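You operate a simulated robot arm through the tools that you are given. There is no shell and no other tool. Be economical: measure what you need, move in short steps, check, and stop when the job is done.

Carry out the task below with a simulated two-armed robot. There is one attempt and no reset: what you move stays moved.

TASK
On the worktop between range and sink, fold the green checked cloth in half and then in half again.

Only the result counts: the job must be done as asked and must still hold three seconds after the hand-in. Knocking over, shifting, dropping, spilling or breaking anything else fails it. Flat cloth is picked up by pressing the open fingertips on it (5 to 10 N) and closing them slowly along it; thin cloth reads only 2 to 8 mm in the jaws.

THE ROBOT
Two 7-joint arms with two-finger parallel grippers on one trunk, on a base that drives. Base frame: it is fixed to the floor where the robot stands at the start and does not move with it; the origin is under the middle of the robot, x ahead of it, y to its left, z up; the surface under the hand at the start is at about z = 910. Units: mm, degrees, N and s.
The left shoulder is at the start at [144, 171, 1135], the right one opposite. With the tool pointing down near the work surface each hand reaches from about 480 to 940 mm from the robot's upright axis, wherever it stands, measured 20 degrees to its own side. Places, roughly: green checked cloth [600, 0, 900]; worktop between range and sink [700, 100, 900]. Payload 4.4 kg a hand.
Tool frame (each hand has its own): the origin (TCP) lies between the finger pads and is the grasp point; the fingertips stand 23 mm ahead of it; z points along the fingers, y is the line along which they close. Largest opening 94 mm; finger width 38, thickness 10; the body of the gripper, 54 by 96 mm, starts 39 mm behind the TCP.
Orientation is that of the tool frame in the base frame, as [roll, pitch, yaw] about the fixed x, y, z axes, in that order (R = Rz(yaw) Ry(pitch) Rx(roll)). With the fingers straight down and closing along the base's y, the tool's x points along the base's -x, its y along +y and its z along -z.

THE INTERFACE
- The arms move only by the tool jog_arm. It takes "left_series", "right_series" or both (then of equal length, played together; a hand with none holds still); each is a list of rows, each a list of 3 entries, a list of its own where there are three numbers: the shift along the tool's x, y, z in mm, then the turn, a rotation vector about the tool's x, y, z in degrees, then the finger opening in mm, from 0 to 94. In form: [[[dx, dy, dz], [wx, wy, wz], hand], ...]. A call has 1 to 20 rows; each row shifts and turns the commanded pose from where the row before left it, along the tool's axes as they then stand. A row lasts 0.2 s, in which the tool goes at most 50 mm and 8.6 degrees; a call with a longer step from one row to the next is refused whole, and so is a gripper value outside its range. Where a pose cannot be reached the arm comes as near as it can. A force on the tool above 40 N (or 10 N above the force at the start of the call, whichever is more), or a blocked arm, ends the call early, and 0.2 s more pass. Each finger travels about 72 mm/s and halts on what it meets, pressing with about 36 N; the grip force reading is that of the motor and also rises with nothing between the fingers. The clock runs only during rows and for 0.2 s after the last one: add rows that do not move to give the fingers time. It gives the time, the measured TCP pose, the force on the tool (base axes), the opening and the grip force at its end, in the units of the frame above (readings bear some noise), with the torque about the TCP (base axes, N m) and any sound that the robot's microphone picked up, and new pictures: "views" is both (left out), scene, wrist or none (wrist: the cameras of the hands that moved).
- Cameras (640 x 400 px; columns grow to the right, rows downward): "scene" is now at [263.9, 5.6, 1264.7]; the picture's right is [0.07, -1.00, 0.00], its down [-0.64, -0.05, -0.77] and it looks along [0.77, 0.06, -0.64] (base axes); focal length 239 px, centre (320, 200). "left" rides on the left gripper at [87, -16, -74] in its tool frame; the picture's right is [0.18, 0.98, 0.00], its down [-0.58, 0.11, -0.81] and it looks along [-0.79, 0.15, 0.59] (tool axes); focal length 243 px, centre (320, 200). "right" rides on the right gripper at [86, 16, -75] in its tool frame; the picture's right is [-0.18, 0.98, 0.00], its down [-0.58, -0.11, -0.81] and it looks along [-0.79, -0.15, 0.59] (tool axes); focal length 243 px, centre (320, 200). There is no depth. A picture from a camera that has moved, and an enlarged one, comes with that camera's place and axes in the base frame and with its lens.
- lift_body(by): slides the trunk up (or, below 0, down) by that many mm; the arms and the scene camera ride with it, the base frame stays. It gives what a move gives, with no picture.
- base_move(legs): drives the robot by 1 to 6 legs, each [ahead, left, turn to the left] in mm, mm and degrees, along the robot's own axes; the way and the turn of a leg run together, so that a leg with both is an arc; at most 1500 mm and 180 degrees a leg. The arms and the cameras ride along, it lands a little off, and it stops where it bumps. It gives what a move gives, and a new picture of the scene camera.
- aim_head(pan, tilt): turns the head with the scene camera to pan (to the left, within 80 degrees either way) and tilt (down, from -29 to 69), counted from straight ahead of the robot. It gives what a move gives, and a new picture of the scene camera.
- close_up(camera, box): a new picture of the part [left, top, right, bottom] of that camera's present view, enlarged. The clock stands still meanwhile.
- job_done(): hands the job in; it is judged then, once.

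Go step by step. Nothing tells you exact positions but the pictures and the camera data: compare them with the known pose of the tool, close in by small moves and look again before you grip or let go. The budget is 120 turns and 260 pictures, counting those below and the enlarged ones. Unless the task says otherwise, let go and move clear before handing in, and close with one line.

The tools are called after ">>>" as a command line: name --argument value ..., lists and objects as JSON in quotes. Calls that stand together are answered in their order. jog_arm: Moves the arms, as the interface text tells. Its arguments: {"type":"object","properties":{"left_series":{"type":"array","items":{"type":"array"}},"right_series":{"type":"array","items":{"type":"array"}},"views":{"type":"string","enum":["both","scene","wrist","none"]}},"required":[]} The other tools are called the same way: lift_body (by) slides the trunk up or down; base_move (legs) drives the base; aim_head (pan, tilt) turns the head that bears the scene camera; close_up (camera, box) takes an enlarged picture of a part of a camera's view; job_done () hands the job in.

At the start:

```text
t: 0.0
left_ee_pos: [521.0, 275.9, 1083.8]
left_orientation: [-180.0, -0.1, -180.0]
left_force: [0.6, -0.2, 0.1]
left_ft_torque: [-0.01, 0.0, 0.01]
left_opening: 94.2
left_finger_force: 0.0
right_ee_pos: [496.4, -221.8, 1061.8]
right_orientation: [-180.0, 0.0, -180.0]
right_force: [0.3, -0.6, 0.3]
right_ft_torque: [0.01, 0.0, -0.02]
right_opening: 94.1
right_finger_force: 0.0
trunk travel left (down, up): [-150.0, 238.0]
robot x, y, heading: [0.5, -1.8, 0.2]
head pan, tilt: [4.2, 39.9]
```

scene: 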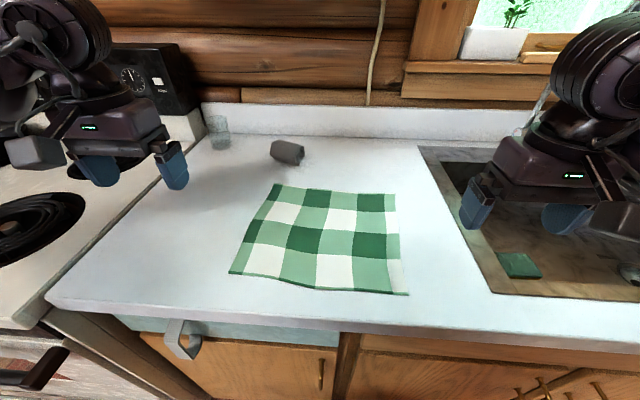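
right: 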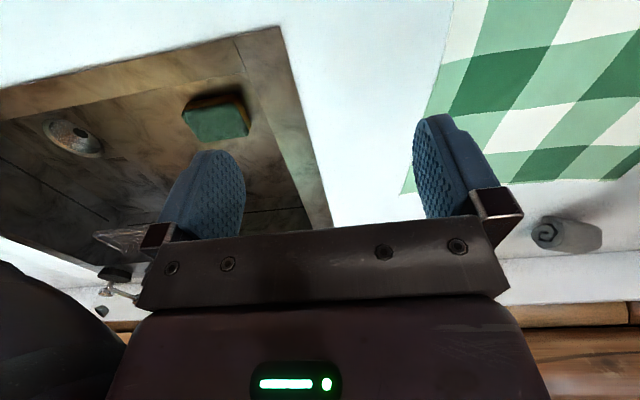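
left: 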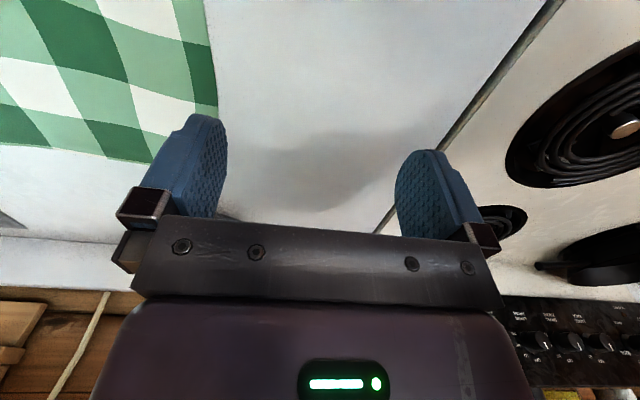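

I see the cloth lying flat, with corners at about [746,155], [725,-139], [468,-118] and [486,178]. My plan is to fold the far edge over to the near edge with both hands, then fold one side over the other. First I back off a little for reach.

>>> base_move --legs '[[-140, 0, 0]]'

>>> close_up --camera "scene" --box '[200, 100, 440, 250]'

```text
t: 1.3
left_ee_pos: [382.6, 276.0, 1084.2]
left_orientation: [179.9, 0.1, -180.0]
left_force: [0.1, 0.2, -0.8]
left_ft_torque: [0.03, -0.02, 0.01]
left_opening: 94.1
left_finger_force: 0.2
right_ee_pos: [358.8, -222.5, 1062.5]
right_orientation: [179.9, 0.0, -179.9]
right_force: [-1.1, 0.1, 0.5]
right_ft_torque: [-0.02, -0.02, 0.0]
right_opening: 94.3
right_finger_force: 0.1
trunk travel left (down, up): [-150.0, 238.0]
robot x, y, heading: [-139.5, 0.1, 0.1]
head pan, tilt: [4.2, 39.9]
camera scene: at [124.1, 5.5, 1264.8], right [0.07, -1.0, 0.0], down [-0.64, -0.05, -0.77], along [0.77, 0.06, -0.64], focal length 239 px, centre (320, 200)
```

scene: 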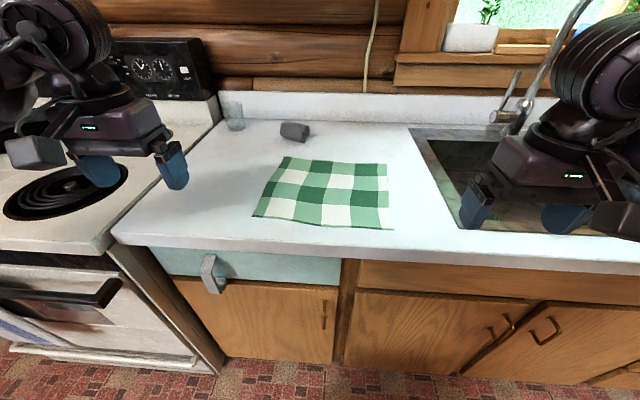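

```text
2.67 times, centred on (320, 175) of scene
camera zoom: at [124.1, 5.5, 1264.8], right [0.07, -1.0, 0.0], down [-0.64, -0.05, -0.77], along [0.77, 0.06, -0.64], focal length 637 px, centre (320, 267)
```

zoom: 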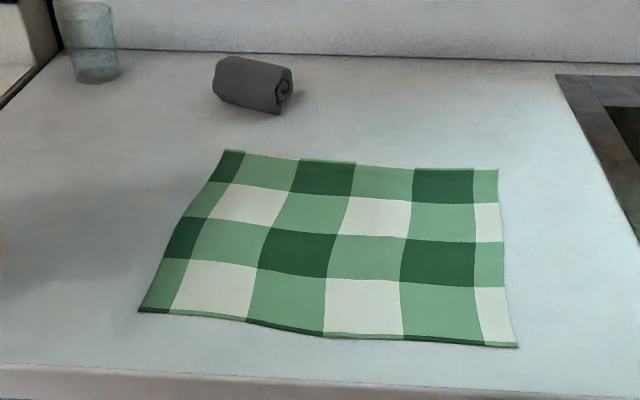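

The cloth surface is at about z = 912. I turn both hands so the fingers close across the far edge, square to the cloth.

>>> jog_arm --left_series '[[[0, 0, 0], [0, 0, 8.545], 44], [[0, 0, 0], [0, 0, 8.545], 44], [[0, 0, 0], [0, 0, 8.545], 44], [[0, 0, 0], [0, 0, 8.545], 44], [[0, 0, 0], [0, 0, 8.545], 44], [[0, 0, 0], [0, 0, 8.545], 44], [[0, 0, 0], [0, 0, 8.545], 44], [[0, 0, 0], [0, 0, 8.545], 44], [[0, 0, 0], [0, 0, 8.545], 44], [[0, 0, 0], [0, 0, 8.545], 44], [[0, 0, 0], [0, 0, 8.545], 44], [[0, 0, 0], [0, 0, 0], 44]]' --right_series '[[[0, 0, 0], [0, 0, -7.82], 44], [[0, 0, 0], [0, 0, -7.82], 44], [[0, 0, 0], [0, 0, -7.82], 44], [[0, 0, 0], [0, 0, -7.82], 44], [[0, 0, 0], [0, 0, -7.82], 44], [[0, 0, 0], [0, 0, -7.82], 44], [[0, 0, 0], [0, 0, -7.82], 44], [[0, 0, 0], [0, 0, -7.82], 44], [[0, 0, 0], [0, 0, -7.82], 44], [[0, 0, 0], [0, 0, -7.82], 44], [[0, 0, 0], [0, 0, -7.82], 44], [[0, 0, 0], [0, 0, 0], 44]]' --views "scene"

```text
t: 3.9
left_ee_pos: [275.7, 184.8, 1116.0]
left_orientation: [180.0, 0.1, 86.1]
left_force: [-0.6, 0.8, -0.4]
left_ft_torque: [-0.01, -0.01, -0.03]
left_opening: 44.1
left_finger_force: 0.0
left hand out of reach, approached as far as the arm can: row 8, 9, 10, 11
right_ee_pos: [341.8, -224.7, 1070.9]
right_orientation: [179.9, -0.1, -106.3]
right_force: [-0.4, 0.2, -1.0]
right_ft_torque: [-0.02, 0.01, 0.0]
right_opening: 43.9
right_finger_force: 0.0
right hand out of reach, approached as far as the arm can: row 10, 11
trunk travel left (down, up): [-150.0, 238.0]
robot x, y, heading: [-137.7, 0.0, -0.2]
head pan, tilt: [4.2, 39.9]
camera scene: at [124.6, 6.3, 1264.7], right [0.07, -1.0, 0.0], down [-0.64, -0.05, -0.77], along [0.77, 0.06, -0.64], focal length 239 px, centre (320, 200)
```

scene: 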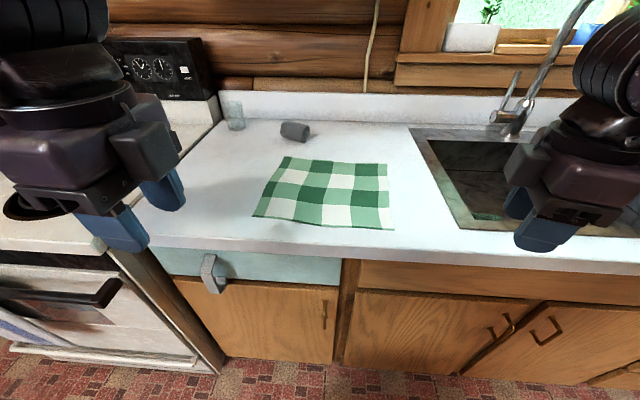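

The left arm was cramped at that spot, so I move both hands forward over the worktop and read the pose again.

>>> jog_arm --left_series '[[[0, 40, 0], [0, 0, 0], 44], [[0, 40, 0], [0, 0, 0], 44], [[0, 40, 0], [0, 0, 0], 44], [[0, 40, 0], [0, 0, 0], 44], [[0, 40, 0], [0, 0, 0], 44], [[0, 0, 0], [0, 0, 0], 44], [[0, 0, 0], [0, 0, 0], 44]]' --right_series '[[[0, -40, 0], [0, 0, 0], 44], [[0, -40, 0], [0, 0, 0], 44], [[0, -40, 0], [0, 0, 0], 44], [[0, -40, 0], [0, 0, 0], 44], [[0, -40, 0], [0, 0, 0], 44], [[0, 0, 0], [0, 0, 0], 44], [[0, 0, 0], [0, 0, 0], 44]]' --views "none"

```text
t: 5.5
left_ee_pos: [343.4, 84.5, 1124.5]
left_orientation: [180.0, -0.1, 86.2]
left_force: [-0.4, 0.7, -0.5]
left_ft_torque: [0.02, 0.02, 0.01]
left_opening: 44.1
left_finger_force: 0.0
left hand out of reach, approached as far as the arm can: row 1, 2, 3, 4, 5
right_ee_pos: [341.4, -225.7, 1070.7]
right_orientation: [179.8, 0.1, -106.5]
right_force: [-0.2, -0.6, -0.1]
right_ft_torque: [0.01, 0.03, -0.02]
right_opening: 44.2
right_finger_force: 0.0
right hand out of reach, approached as far as the arm can: row 1, 2, 3, 4, 5
trunk travel left (down, up): [-150.0, 238.0]
robot x, y, heading: [-136.1, 0.0, 0.0]
head pan, tilt: [4.2, 39.9]
```

The wrists hit their limits turned this way. I turn both hands the other way round instead.

>>> jog_arm --left_series '[[[45, 0, 0], [0, 0, -8.5], 44], [[45, 0, 0], [0, 0, -8.5], 44], [[30, 0, 0], [0, 0, -8.5], 44], [[0, 0, 0], [0, 0, -8.5], 44], [[0, 0, 0], [0, 0, -8.5], 44], [[0, 0, 0], [0, 0, -8.5], 44], [[0, 0, 0], [0, 0, -8.5], 44], [[0, 0, 0], [0, 0, -8.5], 44], [[0, 0, 0], [0, 0, -8.5], 44], [[0, 0, 0], [0, 0, -8.5], 44], [[0, 0, 0], [0, 0, -8.5], 44], [[0, 0, 0], [0, 0, 0], 44]]' --right_series '[[[0, 0, 0], [0, 0, 7], 44], [[0, 0, 0], [0, 0, 7], 44], [[0, 0, 0], [0, 0, 7], 44], [[0, 0, 0], [0, 0, 7], 44], [[0, 0, 0], [0, 0, 7], 44], [[0, 0, 0], [0, 0, 7], 44], [[0, 0, 0], [0, 0, 7], 44], [[0, 0, 0], [0, 0, 7], 44], [[0, 0, 0], [0, 0, 7], 44], [[0, 0, 0], [0, 0, 7], 44], [[0, 0, 0], [0, 0, 7], 44], [[0, 0, 0], [0, 0, 0], 44]]' --views "none"

```text
t: 8.1
left_ee_pos: [335.8, 205.2, 1122.8]
left_orientation: [-180.0, 0.1, 179.6]
left_force: [0.4, -0.1, 0.4]
left_ft_torque: [-0.01, -0.02, 0.01]
left_opening: 44.0
left_finger_force: 0.0
right_ee_pos: [343.5, -225.9, 1070.8]
right_orientation: [-179.9, -0.2, 176.4]
right_force: [0.4, -0.9, -0.1]
right_ft_torque: [0.03, -0.03, 0.03]
right_opening: 43.9
right_finger_force: 0.1
trunk travel left (down, up): [-150.0, 238.0]
robot x, y, heading: [-138.3, 3.6, 0.1]
head pan, tilt: [4.2, 39.9]
```

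Both hands are back to square. I move forward over the cloth first, then turn the opposite way.

>>> jog_arm --left_series '[[[-44, 0, 7], [0, 0, 0], 44], [[-44, 0, 7], [0, 0, 0], 44], [[-44, 0, 7], [0, 0, 0], 44], [[-44, 0, 7], [0, 0, 0], 44], [[-44, 0, 7], [0, 0, 0], 44], [[-44, 0, 7], [0, 0, 0], 44], [[0, 0, 0], [0, 0, -7.8], 44], [[0, 0, 0], [0, 0, -7.8], 44], [[0, 0, 0], [0, 0, -7.8], 44], [[0, 0, 0], [0, 0, -7.8], 44], [[0, 0, 0], [0, 0, -7.8], 44], [[0, 0, 0], [0, 0, -7.8], 44], [[0, 0, 0], [0, 0, -7.8], 44], [[0, 0, 0], [0, 0, -7.8], 44], [[0, 0, 0], [0, 0, -7.8], 44], [[0, 0, 0], [0, 0, -7.8], 44], [[0, 0, 0], [0, 0, -7.8], 44], [[0, 0, 0], [0, 0, 0], 44]]' --right_series '[[[-43, 4, -1], [0, 0, 0], 44], [[-43, 4, -1], [0, 0, 0], 44], [[-43, 4, -1], [0, 0, 0], 44], [[-43, 4, -1], [0, 0, 0], 44], [[-43, 4, -1], [0, 0, 0], 44], [[-43, 4, -1], [0, 0, 0], 44], [[0, 0, 0], [0, 0, 8.2], 44], [[0, 0, 0], [0, 0, 8.2], 44], [[0, 0, 0], [0, 0, 8.2], 44], [[0, 0, 0], [0, 0, 8.2], 44], [[0, 0, 0], [0, 0, 8.2], 44], [[0, 0, 0], [0, 0, 8.2], 44], [[0, 0, 0], [0, 0, 8.2], 44], [[0, 0, 0], [0, 0, 8.2], 44], [[0, 0, 0], [0, 0, 8.2], 44], [[0, 0, 0], [0, 0, 8.2], 44], [[0, 0, 0], [0, 0, 8.2], 44], [[0, 0, 0], [0, 0, 0], 44]]' --views "both"

```text
t: 11.9
left_ee_pos: [600.5, 203.0, 1083.2]
left_orientation: [-179.9, 0.0, -94.4]
left_force: [-0.3, 0.3, -0.1]
left_ft_torque: [-0.02, 0.0, 0.0]
left_opening: 44.1
left_finger_force: 0.1
right_ee_pos: [601.0, -218.3, 1075.8]
right_orientation: [-179.9, 0.0, 86.2]
right_force: [-0.4, -0.3, 0.0]
right_ft_torque: [0.0, 0.05, -0.01]
right_opening: 43.9
right_finger_force: 0.1
trunk travel left (down, up): [-150.0, 238.0]
robot x, y, heading: [-138.1, 0.5, -0.0]
head pan, tilt: [4.2, 39.9]
camera scene: at [124.8, 5.5, 1264.7], right [0.07, -1.0, 0.0], down [-0.64, -0.05, -0.77], along [0.77, 0.06, -0.64], focal length 239 px, centre (320, 200)
camera right: at [622.7, -132.0, 1150.1], right [0.97, -0.25, 0.0], down [-0.14, -0.57, 0.81], along [-0.2, -0.78, -0.59], focal length 243 px, centre (320, 200)
camera left: at [608.4, 116.0, 1156.6], right [-0.99, -0.11, 0.0], down [-0.06, 0.59, 0.81], along [-0.09, 0.8, -0.59], focal length 243 px, centre (320, 200)
```

scene: 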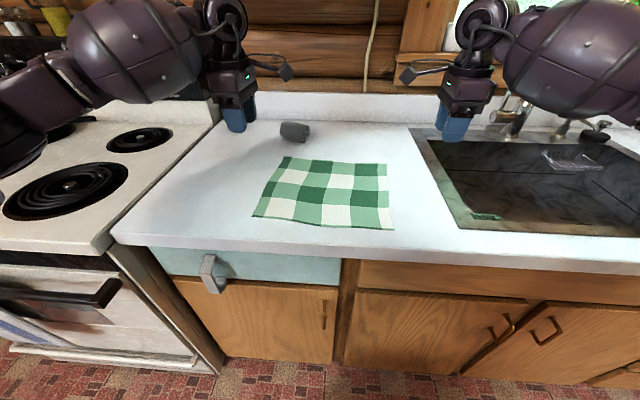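
right: 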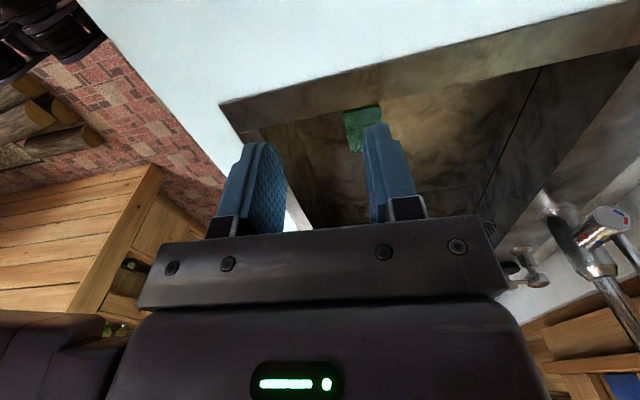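
left: 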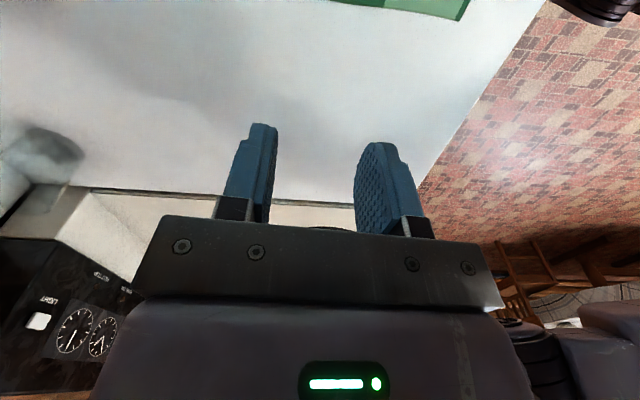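

Both hands now turn freely. I move them above the far edge of the cloth, near its corners.

>>> jog_arm --left_series '[[[11.9, -27.5, 19.6], [0, 0, 0], 44], [[11.9, -27.5, 19.6], [0, 0, 0], 44], [[11.9, -27.5, 19.6], [0, 0, 0], 44], [[11.9, -27.5, 19.6], [0, 0, 0], 44], [[11.9, -27.5, 19.6], [0, 0, 0], 44], [[0, 0, 0], [0, 0, 0], 44]]' --right_series '[[[22.5, 21.8, 18.2], [0, 0, 0], 44], [[22.5, 21.8, 18.2], [0, 0, 0], 44], [[22.5, 21.8, 18.2], [0, 0, 0], 44], [[22.5, 21.8, 18.2], [0, 0, 0], 44], [[22.5, 21.8, 18.2], [0, 0, 0], 44], [[0, 0, 0], [0, 0, 0], 44]]' --views "both"

```text
t: 13.3
left_ee_pos: [730.8, 132.5, 986.5]
left_orientation: [-179.9, 0.0, -94.6]
left_force: [0.2, 0.2, -0.5]
left_ft_torque: [0.0, 0.0, -0.02]
left_opening: 43.9
left_finger_force: 0.0
right_ee_pos: [716.8, -113.0, 987.1]
right_orientation: [179.9, 0.0, 86.4]
right_force: [-0.7, 0.4, -0.1]
right_ft_torque: [-0.02, -0.03, 0.0]
right_opening: 44.1
right_finger_force: 0.1
trunk travel left (down, up): [-150.0, 238.0]
robot x, y, heading: [-139.9, 1.4, 0.0]
head pan, tilt: [4.2, 39.9]
camera scene: at [123.9, 5.6, 1265.1], right [0.07, -1.0, 0.0], down [-0.64, -0.05, -0.77], along [0.77, 0.06, -0.64], focal length 239 px, centre (320, 200)
camera right: at [737.3, -26.2, 1061.0], right [0.97, -0.25, 0.0], down [-0.14, -0.57, 0.81], along [-0.2, -0.78, -0.59], focal length 243 px, centre (320, 200)
camera left: at [739.8, 45.7, 1059.9], right [-0.99, -0.1, 0.0], down [-0.06, 0.59, 0.81], along [-0.08, 0.8, -0.59], focal length 243 px, centre (320, 200)
```

scene: 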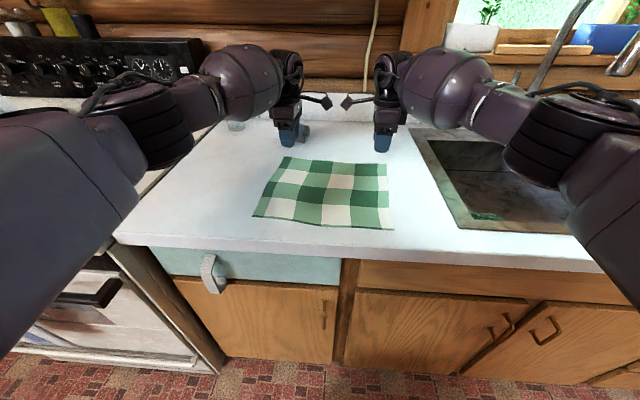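
right: 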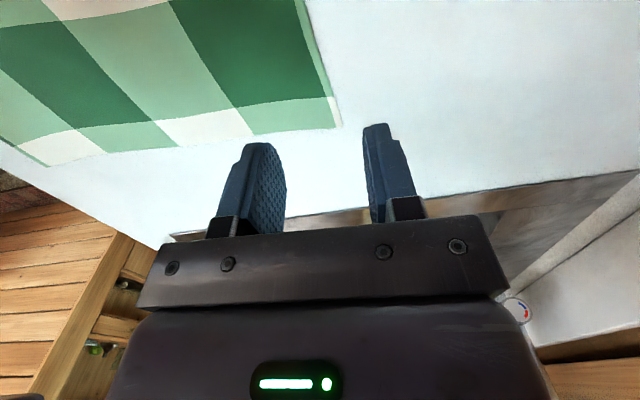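
left: 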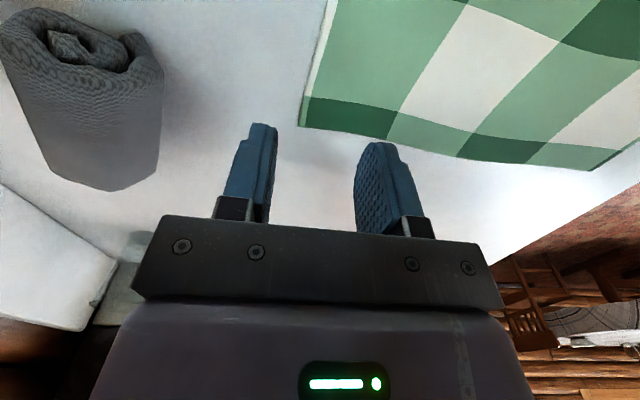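

The wrist views confirm the far corners at [743,155] and [725,-137], so both hands straddle the far edge as intended. I descend to just above the cloth.

>>> jog_arm --left_series '[[[0, 0, 20], [0, 0, 0], 44], [[0, 0, 20], [0, 0, 0], 44], [[0, 0, 4], [0, 0, 0], 44], [[0, 0, 0], [0, 0, 0], 44]]' --right_series '[[[0, 0, 20], [0, 0, 0], 44], [[0, 0, 20], [0, 0, 0], 44], [[0, 0, 4], [0, 0, 0], 44], [[0, 0, 0], [0, 0, 0], 44]]' --views "wrist"

```text
t: 14.3
left_ee_pos: [731.6, 133.4, 940.0]
left_orientation: [-180.0, 0.0, -94.5]
left_force: [0.7, 0.5, -0.7]
left_ft_torque: [0.0, 0.03, -0.02]
left_opening: 44.1
left_finger_force: 0.0
right_ee_pos: [716.8, -112.8, 941.5]
right_orientation: [-179.8, -0.1, 86.3]
right_force: [0.5, -0.4, 0.6]
right_ft_torque: [-0.01, 0.03, 0.01]
right_opening: 44.0
right_finger_force: 0.1
trunk travel left (down, up): [-150.0, 238.0]
robot x, y, heading: [-134.1, -1.3, 0.2]
head pan, tilt: [4.2, 39.9]
camera right: at [737.9, -26.7, 1014.8], right [0.97, -0.25, 0.0], down [-0.14, -0.57, 0.81], along [-0.2, -0.78, -0.59], focal length 243 px, centre (320, 200)
camera left: at [740.7, 45.7, 1014.6], right [-0.99, -0.1, 0.0], down [-0.06, 0.59, 0.81], along [-0.08, 0.8, -0.59], focal length 243 px, centre (320, 200)
```

right: 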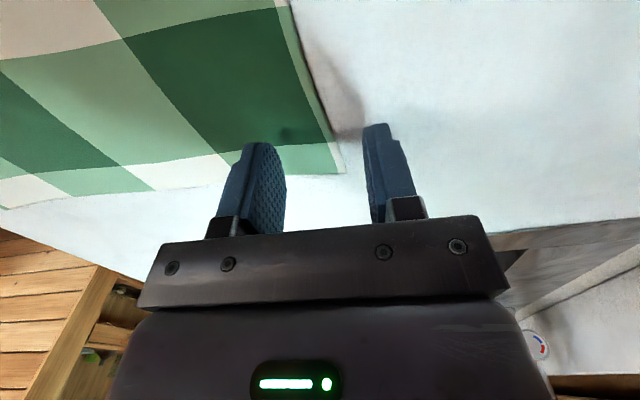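
left: 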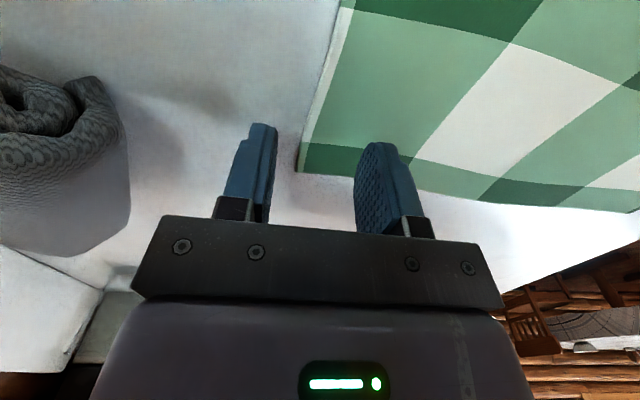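

The fingers straddle the edge as planned. I press down gently in small steps.

>>> jog_arm --left_series '[[[0, 0, 2], [0, 0, 0], 44], [[0, 0, 2], [0, 0, 0], 44], [[0, 0, 1], [0, 0, 0], 44], [[0, 0, 0], [0, 0, 0], 44]]' --right_series '[[[0, 0, 2], [0, 0, 0], 44], [[0, 0, 2], [0, 0, 0], 44], [[0, 0, 2], [0, 0, 0], 44], [[0, 0, 0], [0, 0, 0], 44]]' --views "none"

```text
t: 15.3
left_ee_pos: [731.9, 132.8, 935.1]
left_orientation: [-180.0, 0.0, -94.6]
left_force: [0.0, -0.2, -0.1]
left_ft_torque: [0.01, 0.0, 0.0]
left_opening: 44.1
left_finger_force: 0.1
right_ee_pos: [716.8, -112.2, 935.3]
right_orientation: [-179.8, 0.0, 86.3]
right_force: [-0.2, 0.4, -0.6]
right_ft_torque: [-0.02, -0.02, 0.0]
right_opening: 43.9
right_finger_force: 0.0
trunk travel left (down, up): [-150.0, 238.0]
robot x, y, heading: [-141.7, 1.0, 0.0]
head pan, tilt: [4.2, 39.9]
```

>>> jog_arm --left_series '[[[0, 0, 1.5], [0, 0, 0], 44], [[0, 0, 1.5], [0, 0, 0], 44], [[0, 0, 0], [0, 0, 0], 44]]' --right_series '[[[0, 0, 1.5], [0, 0, 0], 44], [[0, 0, 1.5], [0, 0, 0], 44], [[0, 0, 0], [0, 0, 0], 44]]' --views "none"

```text
t: 16.1
left_ee_pos: [732.1, 132.5, 934.5]
left_orientation: [-179.8, 0.0, -94.6]
left_force: [0.7, -0.4, 3.5]
left_ft_torque: [0.08, 0.1, 0.03]
left_opening: 43.9
left_finger_force: 0.1
right_ee_pos: [715.8, -112.3, 933.9]
right_orientation: [-179.9, 0.0, 86.2]
right_force: [0.0, -0.7, 4.9]
right_ft_torque: [-0.07, 0.12, 0.02]
right_opening: 43.7
right_finger_force: 0.0
trunk travel left (down, up): [-150.0, 238.0]
robot x, y, heading: [-138.5, 3.6, 0.1]
head pan, tilt: [4.2, 39.9]
```

Contact is made. I press a little more and close the fingers slowly.

>>> jog_arm --left_series '[[[0, 0, 2], [0, 0, 0], 44], [[0, 0, 0.5], [0, 0, 0], 41], [[0, 0, 0], [0, 0, 0], 38], [[0, 0, 0], [0, 0, 0], 35], [[0, 0, 0], [0, 0, 0], 32], [[0, 0, 0], [0, 0, 0], 29], [[0, 0, 0], [0, 0, 0], 26], [[0, 0, 0], [0, 0, 0], 23], [[0, 0, 0], [0, 0, 0], 20], [[0, 0, 0], [0, 0, 0], 17], [[0, 0, 0], [0, 0, 0], 14]]' --right_series '[[[0, 0, 2], [0, 0, 0], 44], [[0, 0, 0], [0, 0, 0], 41], [[0, 0, 0], [0, 0, 0], 38], [[0, 0, 0], [0, 0, 0], 35], [[0, 0, 0], [0, 0, 0], 32], [[0, 0, 0], [0, 0, 0], 29], [[0, 0, 0], [0, 0, 0], 26], [[0, 0, 0], [0, 0, 0], 23], [[0, 0, 0], [0, 0, 0], 20], [[0, 0, 0], [0, 0, 0], 17], [[0, 0, 0], [0, 0, 0], 14]]' --views "wrist"

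```text
t: 18.5
left_ee_pos: [730.1, 131.8, 933.9]
left_orientation: [-179.7, 0.0, -94.6]
left_force: [2.8, 0.0, 20.3]
left_ft_torque: [0.18, 0.17, 0.0]
left_opening: 13.0
left_finger_force: 0.1
right_ee_pos: [714.1, -111.6, 933.5]
right_orientation: [179.9, -0.1, 86.2]
right_force: [1.3, 0.4, 17.1]
right_ft_torque: [-0.17, 0.18, 0.02]
right_opening: 13.3
right_finger_force: 0.1
trunk travel left (down, up): [-150.0, 238.0]
robot x, y, heading: [-143.0, -2.5, -0.3]
head pan, tilt: [4.2, 39.9]
camera right: at [735.6, -26.7, 1008.1], right [0.97, -0.25, 0.0], down [-0.15, -0.57, 0.81], along [-0.2, -0.78, -0.59], focal length 243 px, centre (320, 200)
camera left: at [738.3, 45.5, 1008.3], right [-0.99, -0.1, -0.01], down [-0.07, 0.59, 0.81], along [-0.08, 0.8, -0.59], focal length 243 px, centre (320, 200)
```

right: 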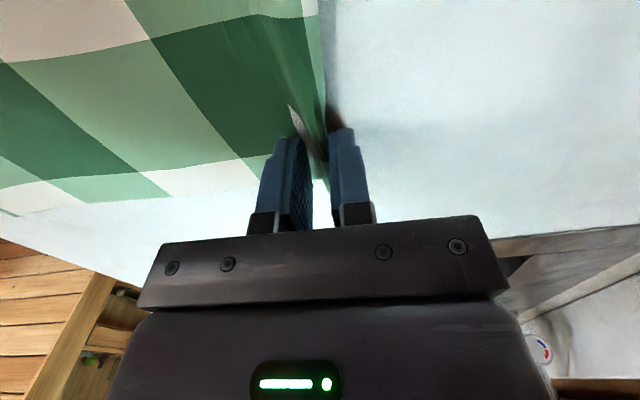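
left: 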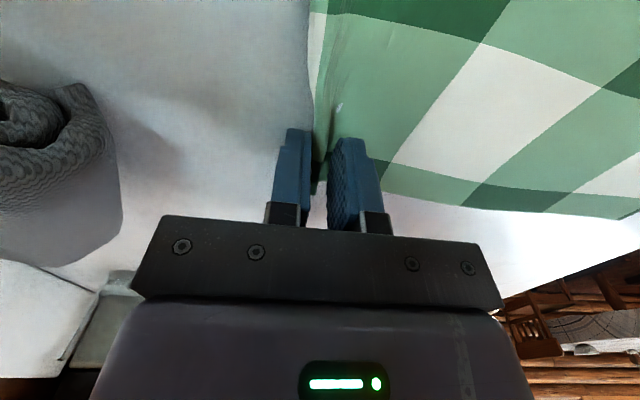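

The cloth is rising into a ridge between the fingers. I ease the pressure slightly and finish closing.

>>> jog_arm --left_series '[[[0, 0, -1], [0, 0, 0], 12], [[0, 0, 0], [0, 0, 0], 9], [[0, 0, 0], [0, 0, 0], 6], [[0, 0, 0], [0, 0, 0], 3], [[0, 0, 0], [0, 0, 0], 0], [[0, 0, 0], [0, 0, 0], 0], [[0, 0, 0], [0, 0, 0], 0]]' --right_series '[[[0, 0, -1], [0, 0, 0], 12], [[0, 0, 0], [0, 0, 0], 9], [[0, 0, 0], [0, 0, 0], 6], [[0, 0, 0], [0, 0, 0], 3], [[0, 0, 0], [0, 0, 0], 0], [[0, 0, 0], [0, 0, 0], 0], [[0, 0, 0], [0, 0, 0], 0]]' --views "wrist"

```text
t: 20.1
left_ee_pos: [729.3, 133.3, 934.2]
left_orientation: [-179.9, 0.0, -94.5]
left_force: [-3.7, -1.0, 21.6]
left_ft_torque: [0.16, 0.2, 0.05]
left_opening: 2.0
left_finger_force: 36.1
right_ee_pos: [714.6, -112.5, 933.6]
right_orientation: [180.0, -0.1, 86.3]
right_force: [2.1, 2.2, 9.2]
right_ft_torque: [-0.04, 0.02, 0.04]
right_opening: 2.2
right_finger_force: 36.3
trunk travel left (down, up): [-150.0, 238.0]
robot x, y, heading: [-140.3, 3.3, 0.3]
head pan, tilt: [4.2, 39.9]
camera right: at [735.4, -26.6, 1008.2], right [0.97, -0.25, 0.0], down [-0.15, -0.57, 0.81], along [-0.2, -0.78, -0.59], focal length 243 px, centre (320, 200)
camera left: at [738.2, 45.2, 1008.3], right [-0.99, -0.1, 0.0], down [-0.06, 0.59, 0.81], along [-0.08, 0.8, -0.59], focal length 243 px, centre (320, 200)
```

right: 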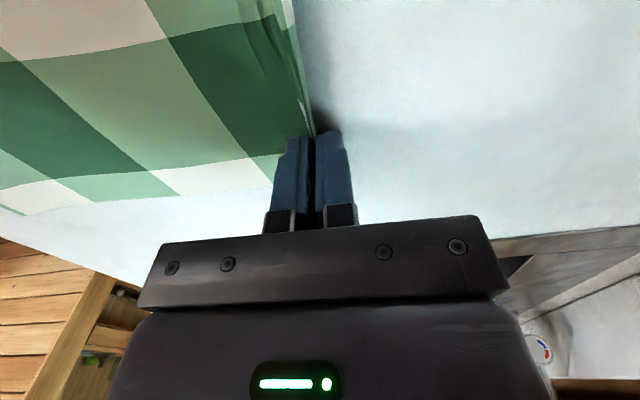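
left: 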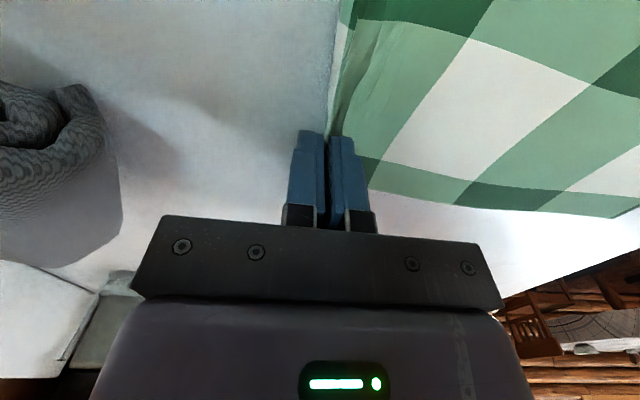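

Both jaws read about 2 mm, which is right for thin cloth. I lift a little to check the hold.

>>> jog_arm --left_series '[[[0, 5, -15], [0, 0, 0], 0], [[0, 5, -15], [0, 0, 0], 0], [[0, 5, -15], [0, 0, 0], 0], [[0, 0, 0], [0, 0, 0], 0]]' --right_series '[[[0, -5, -15], [0, 0, 0], 0], [[0, -5, -15], [0, 0, 0], 0], [[0, -5, -15], [0, 0, 0], 0], [[0, 0, 0], [0, 0, 0], 0]]' --views "both"

```text
t: 21.1
left_ee_pos: [716.7, 133.9, 975.5]
left_orientation: [179.9, -0.1, -94.5]
left_force: [0.1, -1.1, -0.3]
left_ft_torque: [-0.04, 0.06, 0.0]
left_opening: 2.1
left_finger_force: 35.5
right_ee_pos: [702.4, -111.4, 974.8]
right_orientation: [-179.9, 0.1, 86.3]
right_force: [0.3, 1.9, 0.5]
right_ft_torque: [0.04, 0.02, 0.0]
right_opening: 2.0
right_finger_force: 36.2
trunk travel left (down, up): [-150.0, 238.0]
robot x, y, heading: [-140.5, -0.3, 0.1]
head pan, tilt: [4.2, 39.9]
camera scene: at [125.5, 5.4, 1264.2], right [0.07, -1.0, 0.0], down [-0.64, -0.05, -0.77], along [0.77, 0.06, -0.64], focal length 239 px, centre (320, 200)
camera right: at [723.5, -25.5, 1048.7], right [0.97, -0.25, 0.0], down [-0.14, -0.57, 0.81], along [-0.2, -0.78, -0.59], focal length 243 px, centre (320, 200)
camera left: at [725.9, 46.4, 1048.8], right [-0.99, -0.1, 0.0], down [-0.06, 0.59, 0.81], along [-0.08, 0.8, -0.59], focal length 243 px, centre (320, 200)
```

scene: 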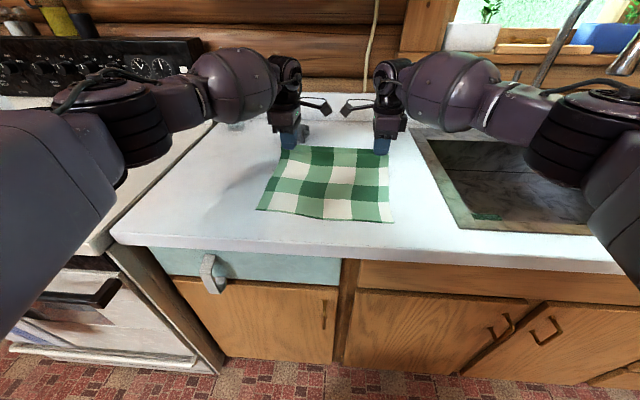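
right: 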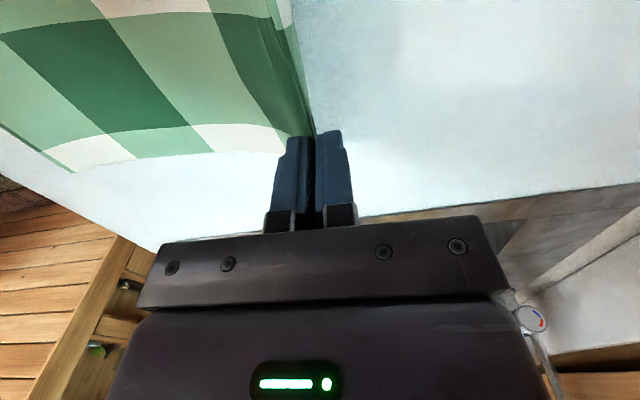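
left: 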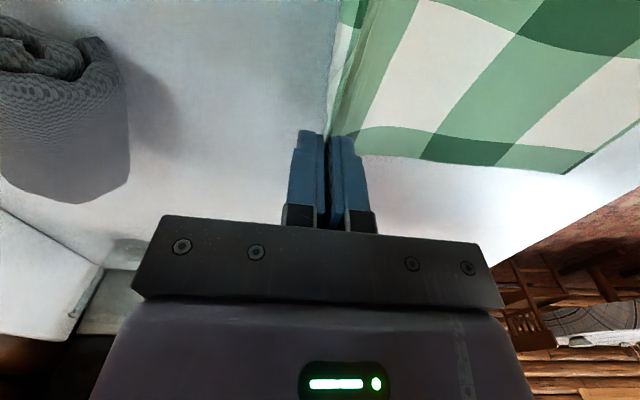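

>>> close_up --camera "right" --box '[220, 60, 400, 172]'

>>> close_up --camera "scene" --box '[230, 110, 430, 235]'

```text
3.56 times, centred on (310, 116) of right
camera zoom: at [723.5, -25.5, 1048.7], right [0.97, -0.25, 0.0], down [-0.14, -0.57, 0.81], along [-0.2, -0.78, -0.59], focal length 863 px, centre (356, 499)
```

zoom: 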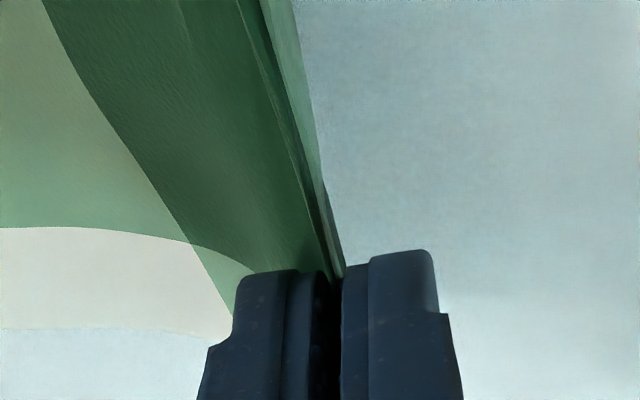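

```text
3.20 times, centred on (330, 172) of scene
camera zoom: at [125.5, 5.4, 1264.2], right [0.07, -1.0, 0.0], down [-0.64, -0.05, -0.77], along [0.77, 0.06, -0.64], focal length 764 px, centre (288, 288)
```

zoom: 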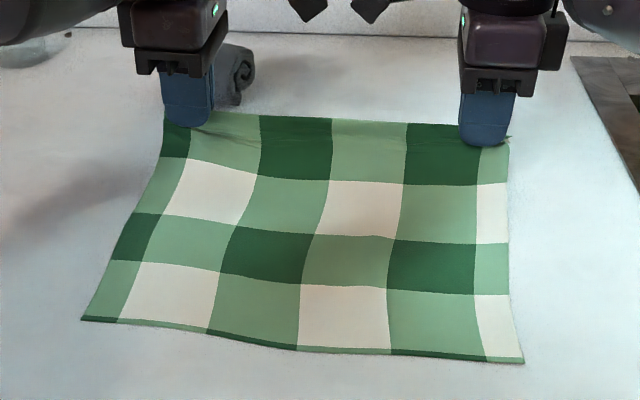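

The grip is good, and the near edge has been drawn to about [506,177] and [485,-119]. I carry the far edge in an arc towards the near edge, tilting the fingers forward on the way down.

>>> jog_arm --left_series '[[[0, 20, -23], [0, 0, 0], 0], [[0, 25, -15], [0, 0, 0], 0], [[0, 30, -10], [0, 0, 0], 0], [[0, 25, 2], [0, 0, 0], 0], [[0, 23.2, 8.2], [8, 0, 0], 0], [[0, 22.6, 9.6], [8, 0, 0], 0], [[0, 21.1, 11.7], [8, 0, 0], 0], [[0, 0, 0], [0, 0, 0], 0]]' --right_series '[[[0, -20, -23], [0, 0, 0], 0], [[0, -25, -15], [0, 0, 0], 0], [[0, -30, -10], [0, 0, 0], 0], [[0, -25, 2], [0, 0, 0], 0], [[0, -23.2, 8.2], [-8, 0, 0], 0], [[0, -22.6, 9.6], [-8, 0, 0], 0], [[0, -21.1, 11.7], [-8, 0, 0], 0], [[0, 0, 0], [0, 0, 0], 0]]' --views "both"

```text
t: 22.9
left_ee_pos: [557.3, 147.0, 984.6]
left_orientation: [-156.0, 0.0, -94.7]
left_force: [-0.7, -6.3, -0.2]
left_ft_torque: [-0.12, 0.0, -0.04]
left_opening: 2.0
left_finger_force: 36.5
right_ee_pos: [540.3, -102.2, 985.2]
right_orientation: [156.0, 0.0, 86.2]
right_force: [-0.6, 6.5, 1.0]
right_ft_torque: [0.09, 0.03, 0.0]
right_opening: 2.0
right_finger_force: 36.2
trunk travel left (down, up): [-150.0, 238.0]
robot x, y, heading: [-141.8, -0.1, -0.0]
head pan, tilt: [4.2, 39.9]
camera scene: at [124.7, 5.4, 1264.8], right [0.07, -1.0, 0.0], down [-0.64, -0.05, -0.77], along [0.77, 0.06, -0.64], focal length 239 px, centre (320, 200)
camera right: at [530.1, -14.3, 1059.0], right [0.88, -0.24, 0.4], down [-0.46, -0.55, 0.69], along [0.05, -0.8, -0.6], focal length 243 px, centre (320, 200)
camera left: at [532.9, 62.3, 1058.3], right [-0.91, -0.11, -0.4], down [-0.38, 0.61, 0.69], along [0.17, 0.78, -0.6], focal length 243 px, centre (320, 200)
```

scene: 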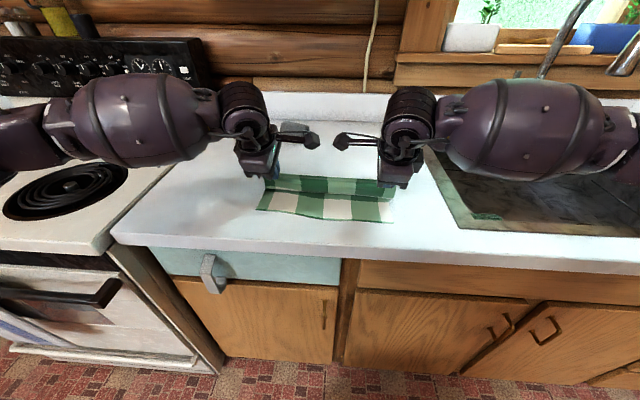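
right: 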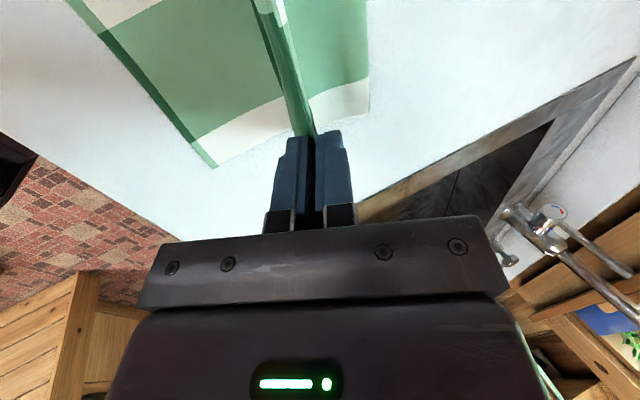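
left: 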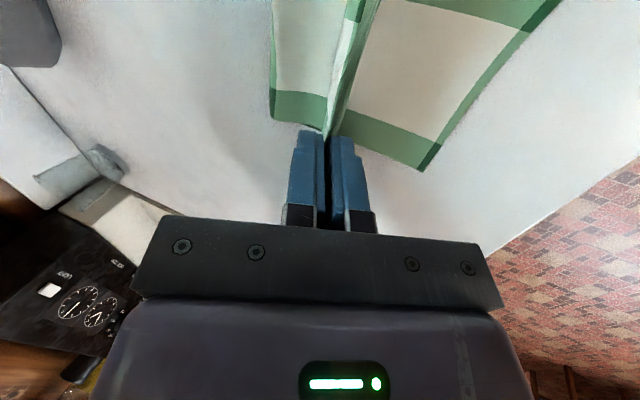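

The fold is coming over nicely, and the wrists read a slight sideways tension. I bring the hands 3 mm inward each and lower towards the near edge.

>>> jog_arm --left_series '[[[2, 22, 10.5], [8, 0, 0], 0], [[1, 18.8, 8.2], [8, 0, 0], 0], [[0, 11, 3.8], [0, 0, 0], 0], [[0, 0, 0], [0, 0, 0], 0]]' --right_series '[[[2, -22, 10.5], [-8, 0, 0], 0], [[1, -18.8, 8.2], [-8, 0, 0], 0], [[0, -11, 3.8], [0, 0, 0], 0], [[0, 0, 0], [0, 0, 0], 0]]' --views "both"

>>> close_up --camera "scene" --box '[230, 130, 430, 255]'

```text
t: 23.9
left_ee_pos: [522.7, 147.5, 938.0]
left_orientation: [-139.9, -0.1, -94.6]
left_force: [-0.4, -0.7, 0.3]
left_ft_torque: [-0.01, 0.03, -0.06]
left_opening: 2.3
left_finger_force: 36.1
right_ee_pos: [508.0, -96.6, 940.2]
right_orientation: [140.1, 0.0, 86.3]
right_force: [0.3, 0.8, 0.7]
right_ft_torque: [0.0, 0.04, 0.0]
right_opening: 2.0
right_finger_force: 36.3
trunk travel left (down, up): [-150.0, 238.0]
robot x, y, heading: [-136.4, -3.5, 0.2]
head pan, tilt: [4.2, 39.9]
camera scene: at [124.7, 5.5, 1264.8], right [0.07, -1.0, 0.0], down [-0.64, -0.05, -0.77], along [0.77, 0.06, -0.64], focal length 239 px, centre (320, 200)
camera right: at [476.9, -7.6, 1006.7], right [0.74, -0.23, 0.63], down [-0.64, -0.54, 0.55], along [0.21, -0.81, -0.55], focal length 243 px, centre (320, 200)
camera left: at [480.0, 64.3, 1005.7], right [-0.76, -0.12, -0.63], down [-0.55, 0.63, 0.55], along [0.33, 0.77, -0.55], focal length 243 px, centre (320, 200)
```

scene: 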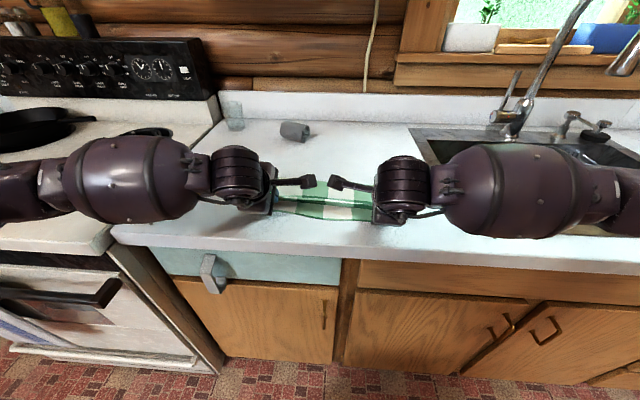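
right: 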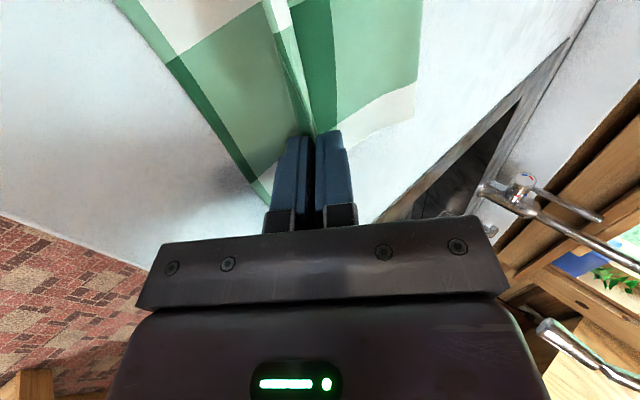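
left: 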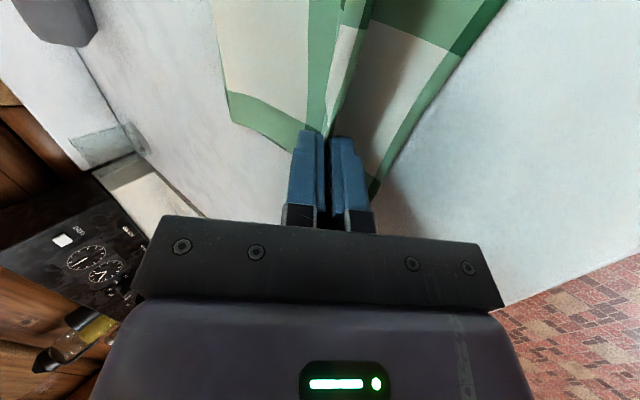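

```text
3.20 times, centred on (330, 192) of scene
camera zoom: at [124.7, 5.5, 1264.8], right [0.07, -1.0, 0.0], down [-0.64, -0.05, -0.77], along [0.77, 0.06, -0.64], focal length 764 px, centre (288, 224)
```

zoom: 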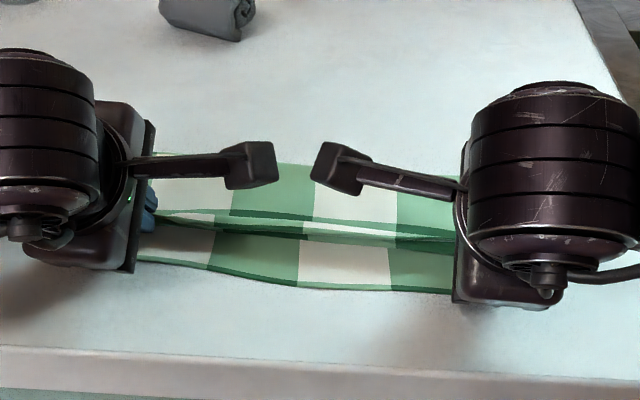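

The held edge now lies just above the lower layer, about 35 mm from the near edge, with the lower fingers touching. I open while keeping each lower finger still.

>>> jog_arm --left_series '[[[0, 1.5, 1.5], [0, 0, 0], 0], [[0, -2, 0], [0, 0, 0], 6], [[0, -2.5, 0], [0, 0, 0], 11], [[0, -2.5, 0], [0, 0, 0], 16], [[0, -2.5, 0], [0, 0, 0], 21], [[0, -2.5, 0], [0, 0, 0], 26], [[0, 0, 0], [0, 0, 0], 26]]' --right_series '[[[0, -1.5, 1.5], [0, 0, 0], 0], [[0, 2, 0], [0, 0, 0], 6], [[0, 2.5, 0], [0, 0, 0], 11], [[0, 2.5, 0], [0, 0, 0], 16], [[0, 2.5, 0], [0, 0, 0], 21], [[0, 2.5, 0], [0, 0, 0], 26], [[0, 0, 0], [0, 0, 0], 26]]' --views "wrist"

```text
t: 25.5
left_ee_pos: [532.7, 146.0, 943.7]
left_orientation: [-140.1, 0.1, -94.7]
left_force: [0.8, 0.0, 1.5]
left_ft_torque: [-0.03, 0.0, -0.02]
left_opening: 26.1
left_finger_force: 0.0
right_ee_pos: [517.4, -96.9, 944.9]
right_orientation: [140.2, 0.1, 86.4]
right_force: [0.3, 0.1, 0.1]
right_ft_torque: [0.01, -0.01, -0.01]
right_opening: 26.1
right_finger_force: 0.1
trunk travel left (down, up): [-150.0, 238.0]
robot x, y, heading: [-139.0, 2.3, 0.0]
head pan, tilt: [4.2, 39.9]
camera right: at [486.2, -7.8, 1011.9], right [0.74, -0.23, 0.63], down [-0.64, -0.54, 0.55], along [0.21, -0.81, -0.55], focal length 243 px, centre (320, 200)
camera left: at [488.9, 63.0, 1010.9], right [-0.77, -0.12, -0.63], down [-0.55, 0.63, 0.55], along [0.33, 0.77, -0.55], focal length 243 px, centre (320, 200)
```

right: 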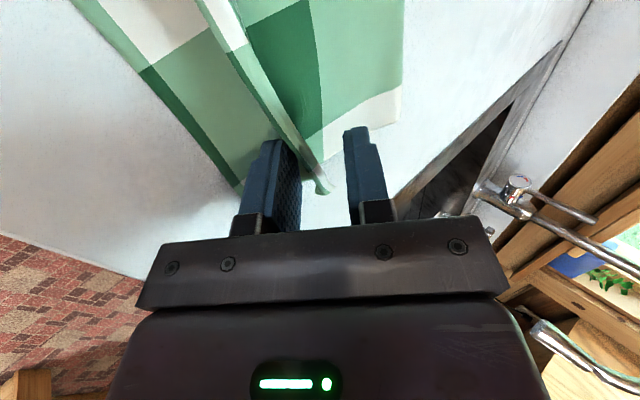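
left: 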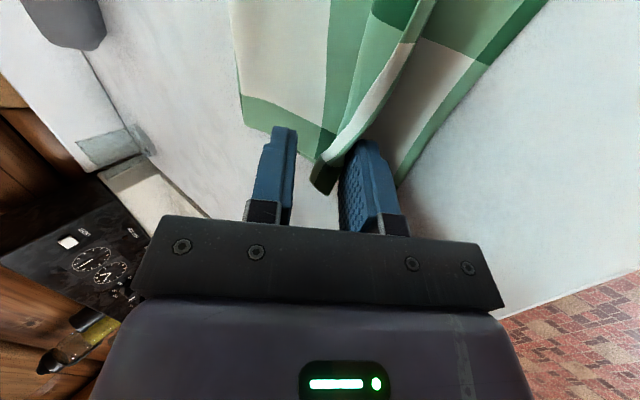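

Both corners are released. I withdraw the hands back and up along the fingers and look.

>>> jog_arm --left_series '[[[0, 0, -10], [0, 0, 0], 26], [[0, 0, -15], [0, 0, 0], 26], [[0, 0, -20], [0, 0, 0], 26], [[0, 0, -30], [0, 0, 0], 26], [[0, -15, -35], [0, 0, 0], 26], [[-40, -15, -20], [0, 0, 0], 26], [[-45, 0, 0], [0, 0, 0], 26], [[0, 0, 0], [0, 0, 0], 26]]' --right_series '[[[0, 0, -10], [0, 0, 0], 26], [[0, 0, -15], [0, 0, 0], 26], [[0, 0, -20], [0, 0, 0], 26], [[0, 0, -30], [0, 0, 0], 26], [[0, 15, -35], [0, 0, 0], 26], [[-40, 15, -20], [0, 0, 0], 26], [[-45, 0, 0], [0, 0, 0], 26], [[0, 0, 0], [0, 0, 0], 26]]' --views "both"

>>> close_up --camera "scene" --box '[230, 130, 430, 255]'

```text
t: 27.3
left_ee_pos: [478.9, 236.2, 1062.5]
left_orientation: [-140.0, 0.0, -94.7]
left_force: [-0.8, 1.3, -0.3]
left_ft_torque: [0.02, -0.01, 0.03]
left_opening: 26.1
left_finger_force: 0.1
right_ee_pos: [451.6, -178.8, 1064.1]
right_orientation: [140.1, 0.0, 86.4]
right_force: [-0.6, 0.1, -0.5]
right_ft_torque: [-0.05, 0.04, 0.03]
right_opening: 25.9
right_finger_force: 0.0
trunk travel left (down, up): [-150.0, 238.0]
robot x, y, heading: [-139.6, 1.0, 0.1]
head pan, tilt: [4.2, 39.9]
camera scene: at [125.5, 5.6, 1264.3], right [0.07, -1.0, 0.0], down [-0.64, -0.05, -0.77], along [0.77, 0.06, -0.64], focal length 239 px, centre (320, 200)
camera right: at [420.3, -88.9, 1131.3], right [0.74, -0.23, 0.63], down [-0.64, -0.54, 0.55], along [0.21, -0.81, -0.55], focal length 243 px, centre (320, 200)
camera left: at [436.3, 153.0, 1129.7], right [-0.77, -0.12, -0.63], down [-0.55, 0.63, 0.55], along [0.33, 0.77, -0.55], focal length 243 px, centre (320, 200)
```

scene: 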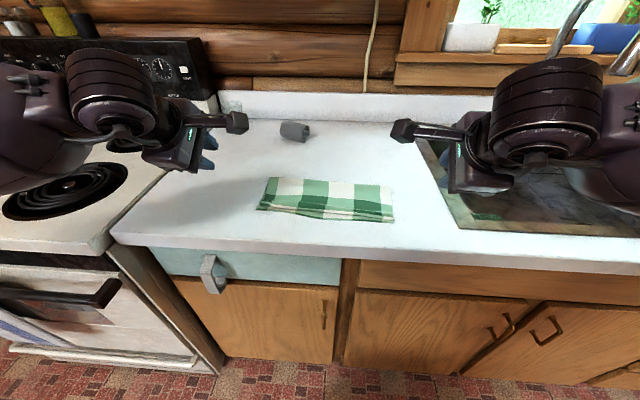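
right: 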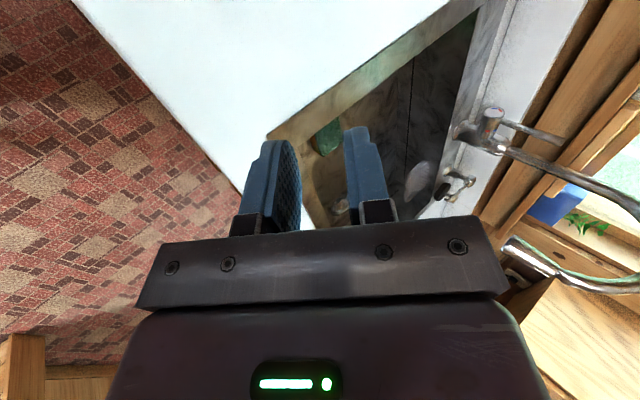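
left: 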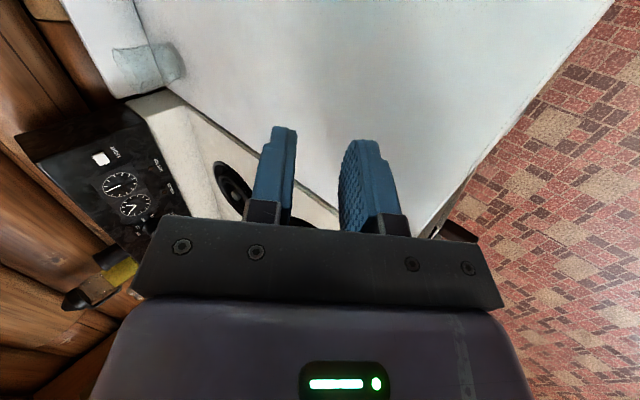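

```text
3.20 times, centred on (330, 192) of scene
camera zoom: at [125.5, 5.6, 1264.3], right [0.07, -1.0, 0.0], down [-0.64, -0.05, -0.77], along [0.77, 0.06, -0.64], focal length 764 px, centre (288, 224)
```

zoom: 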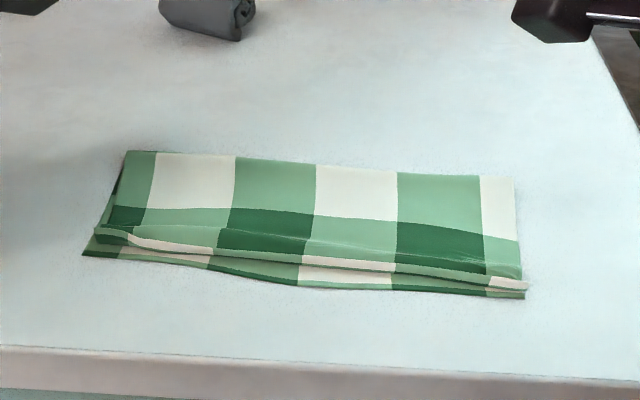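

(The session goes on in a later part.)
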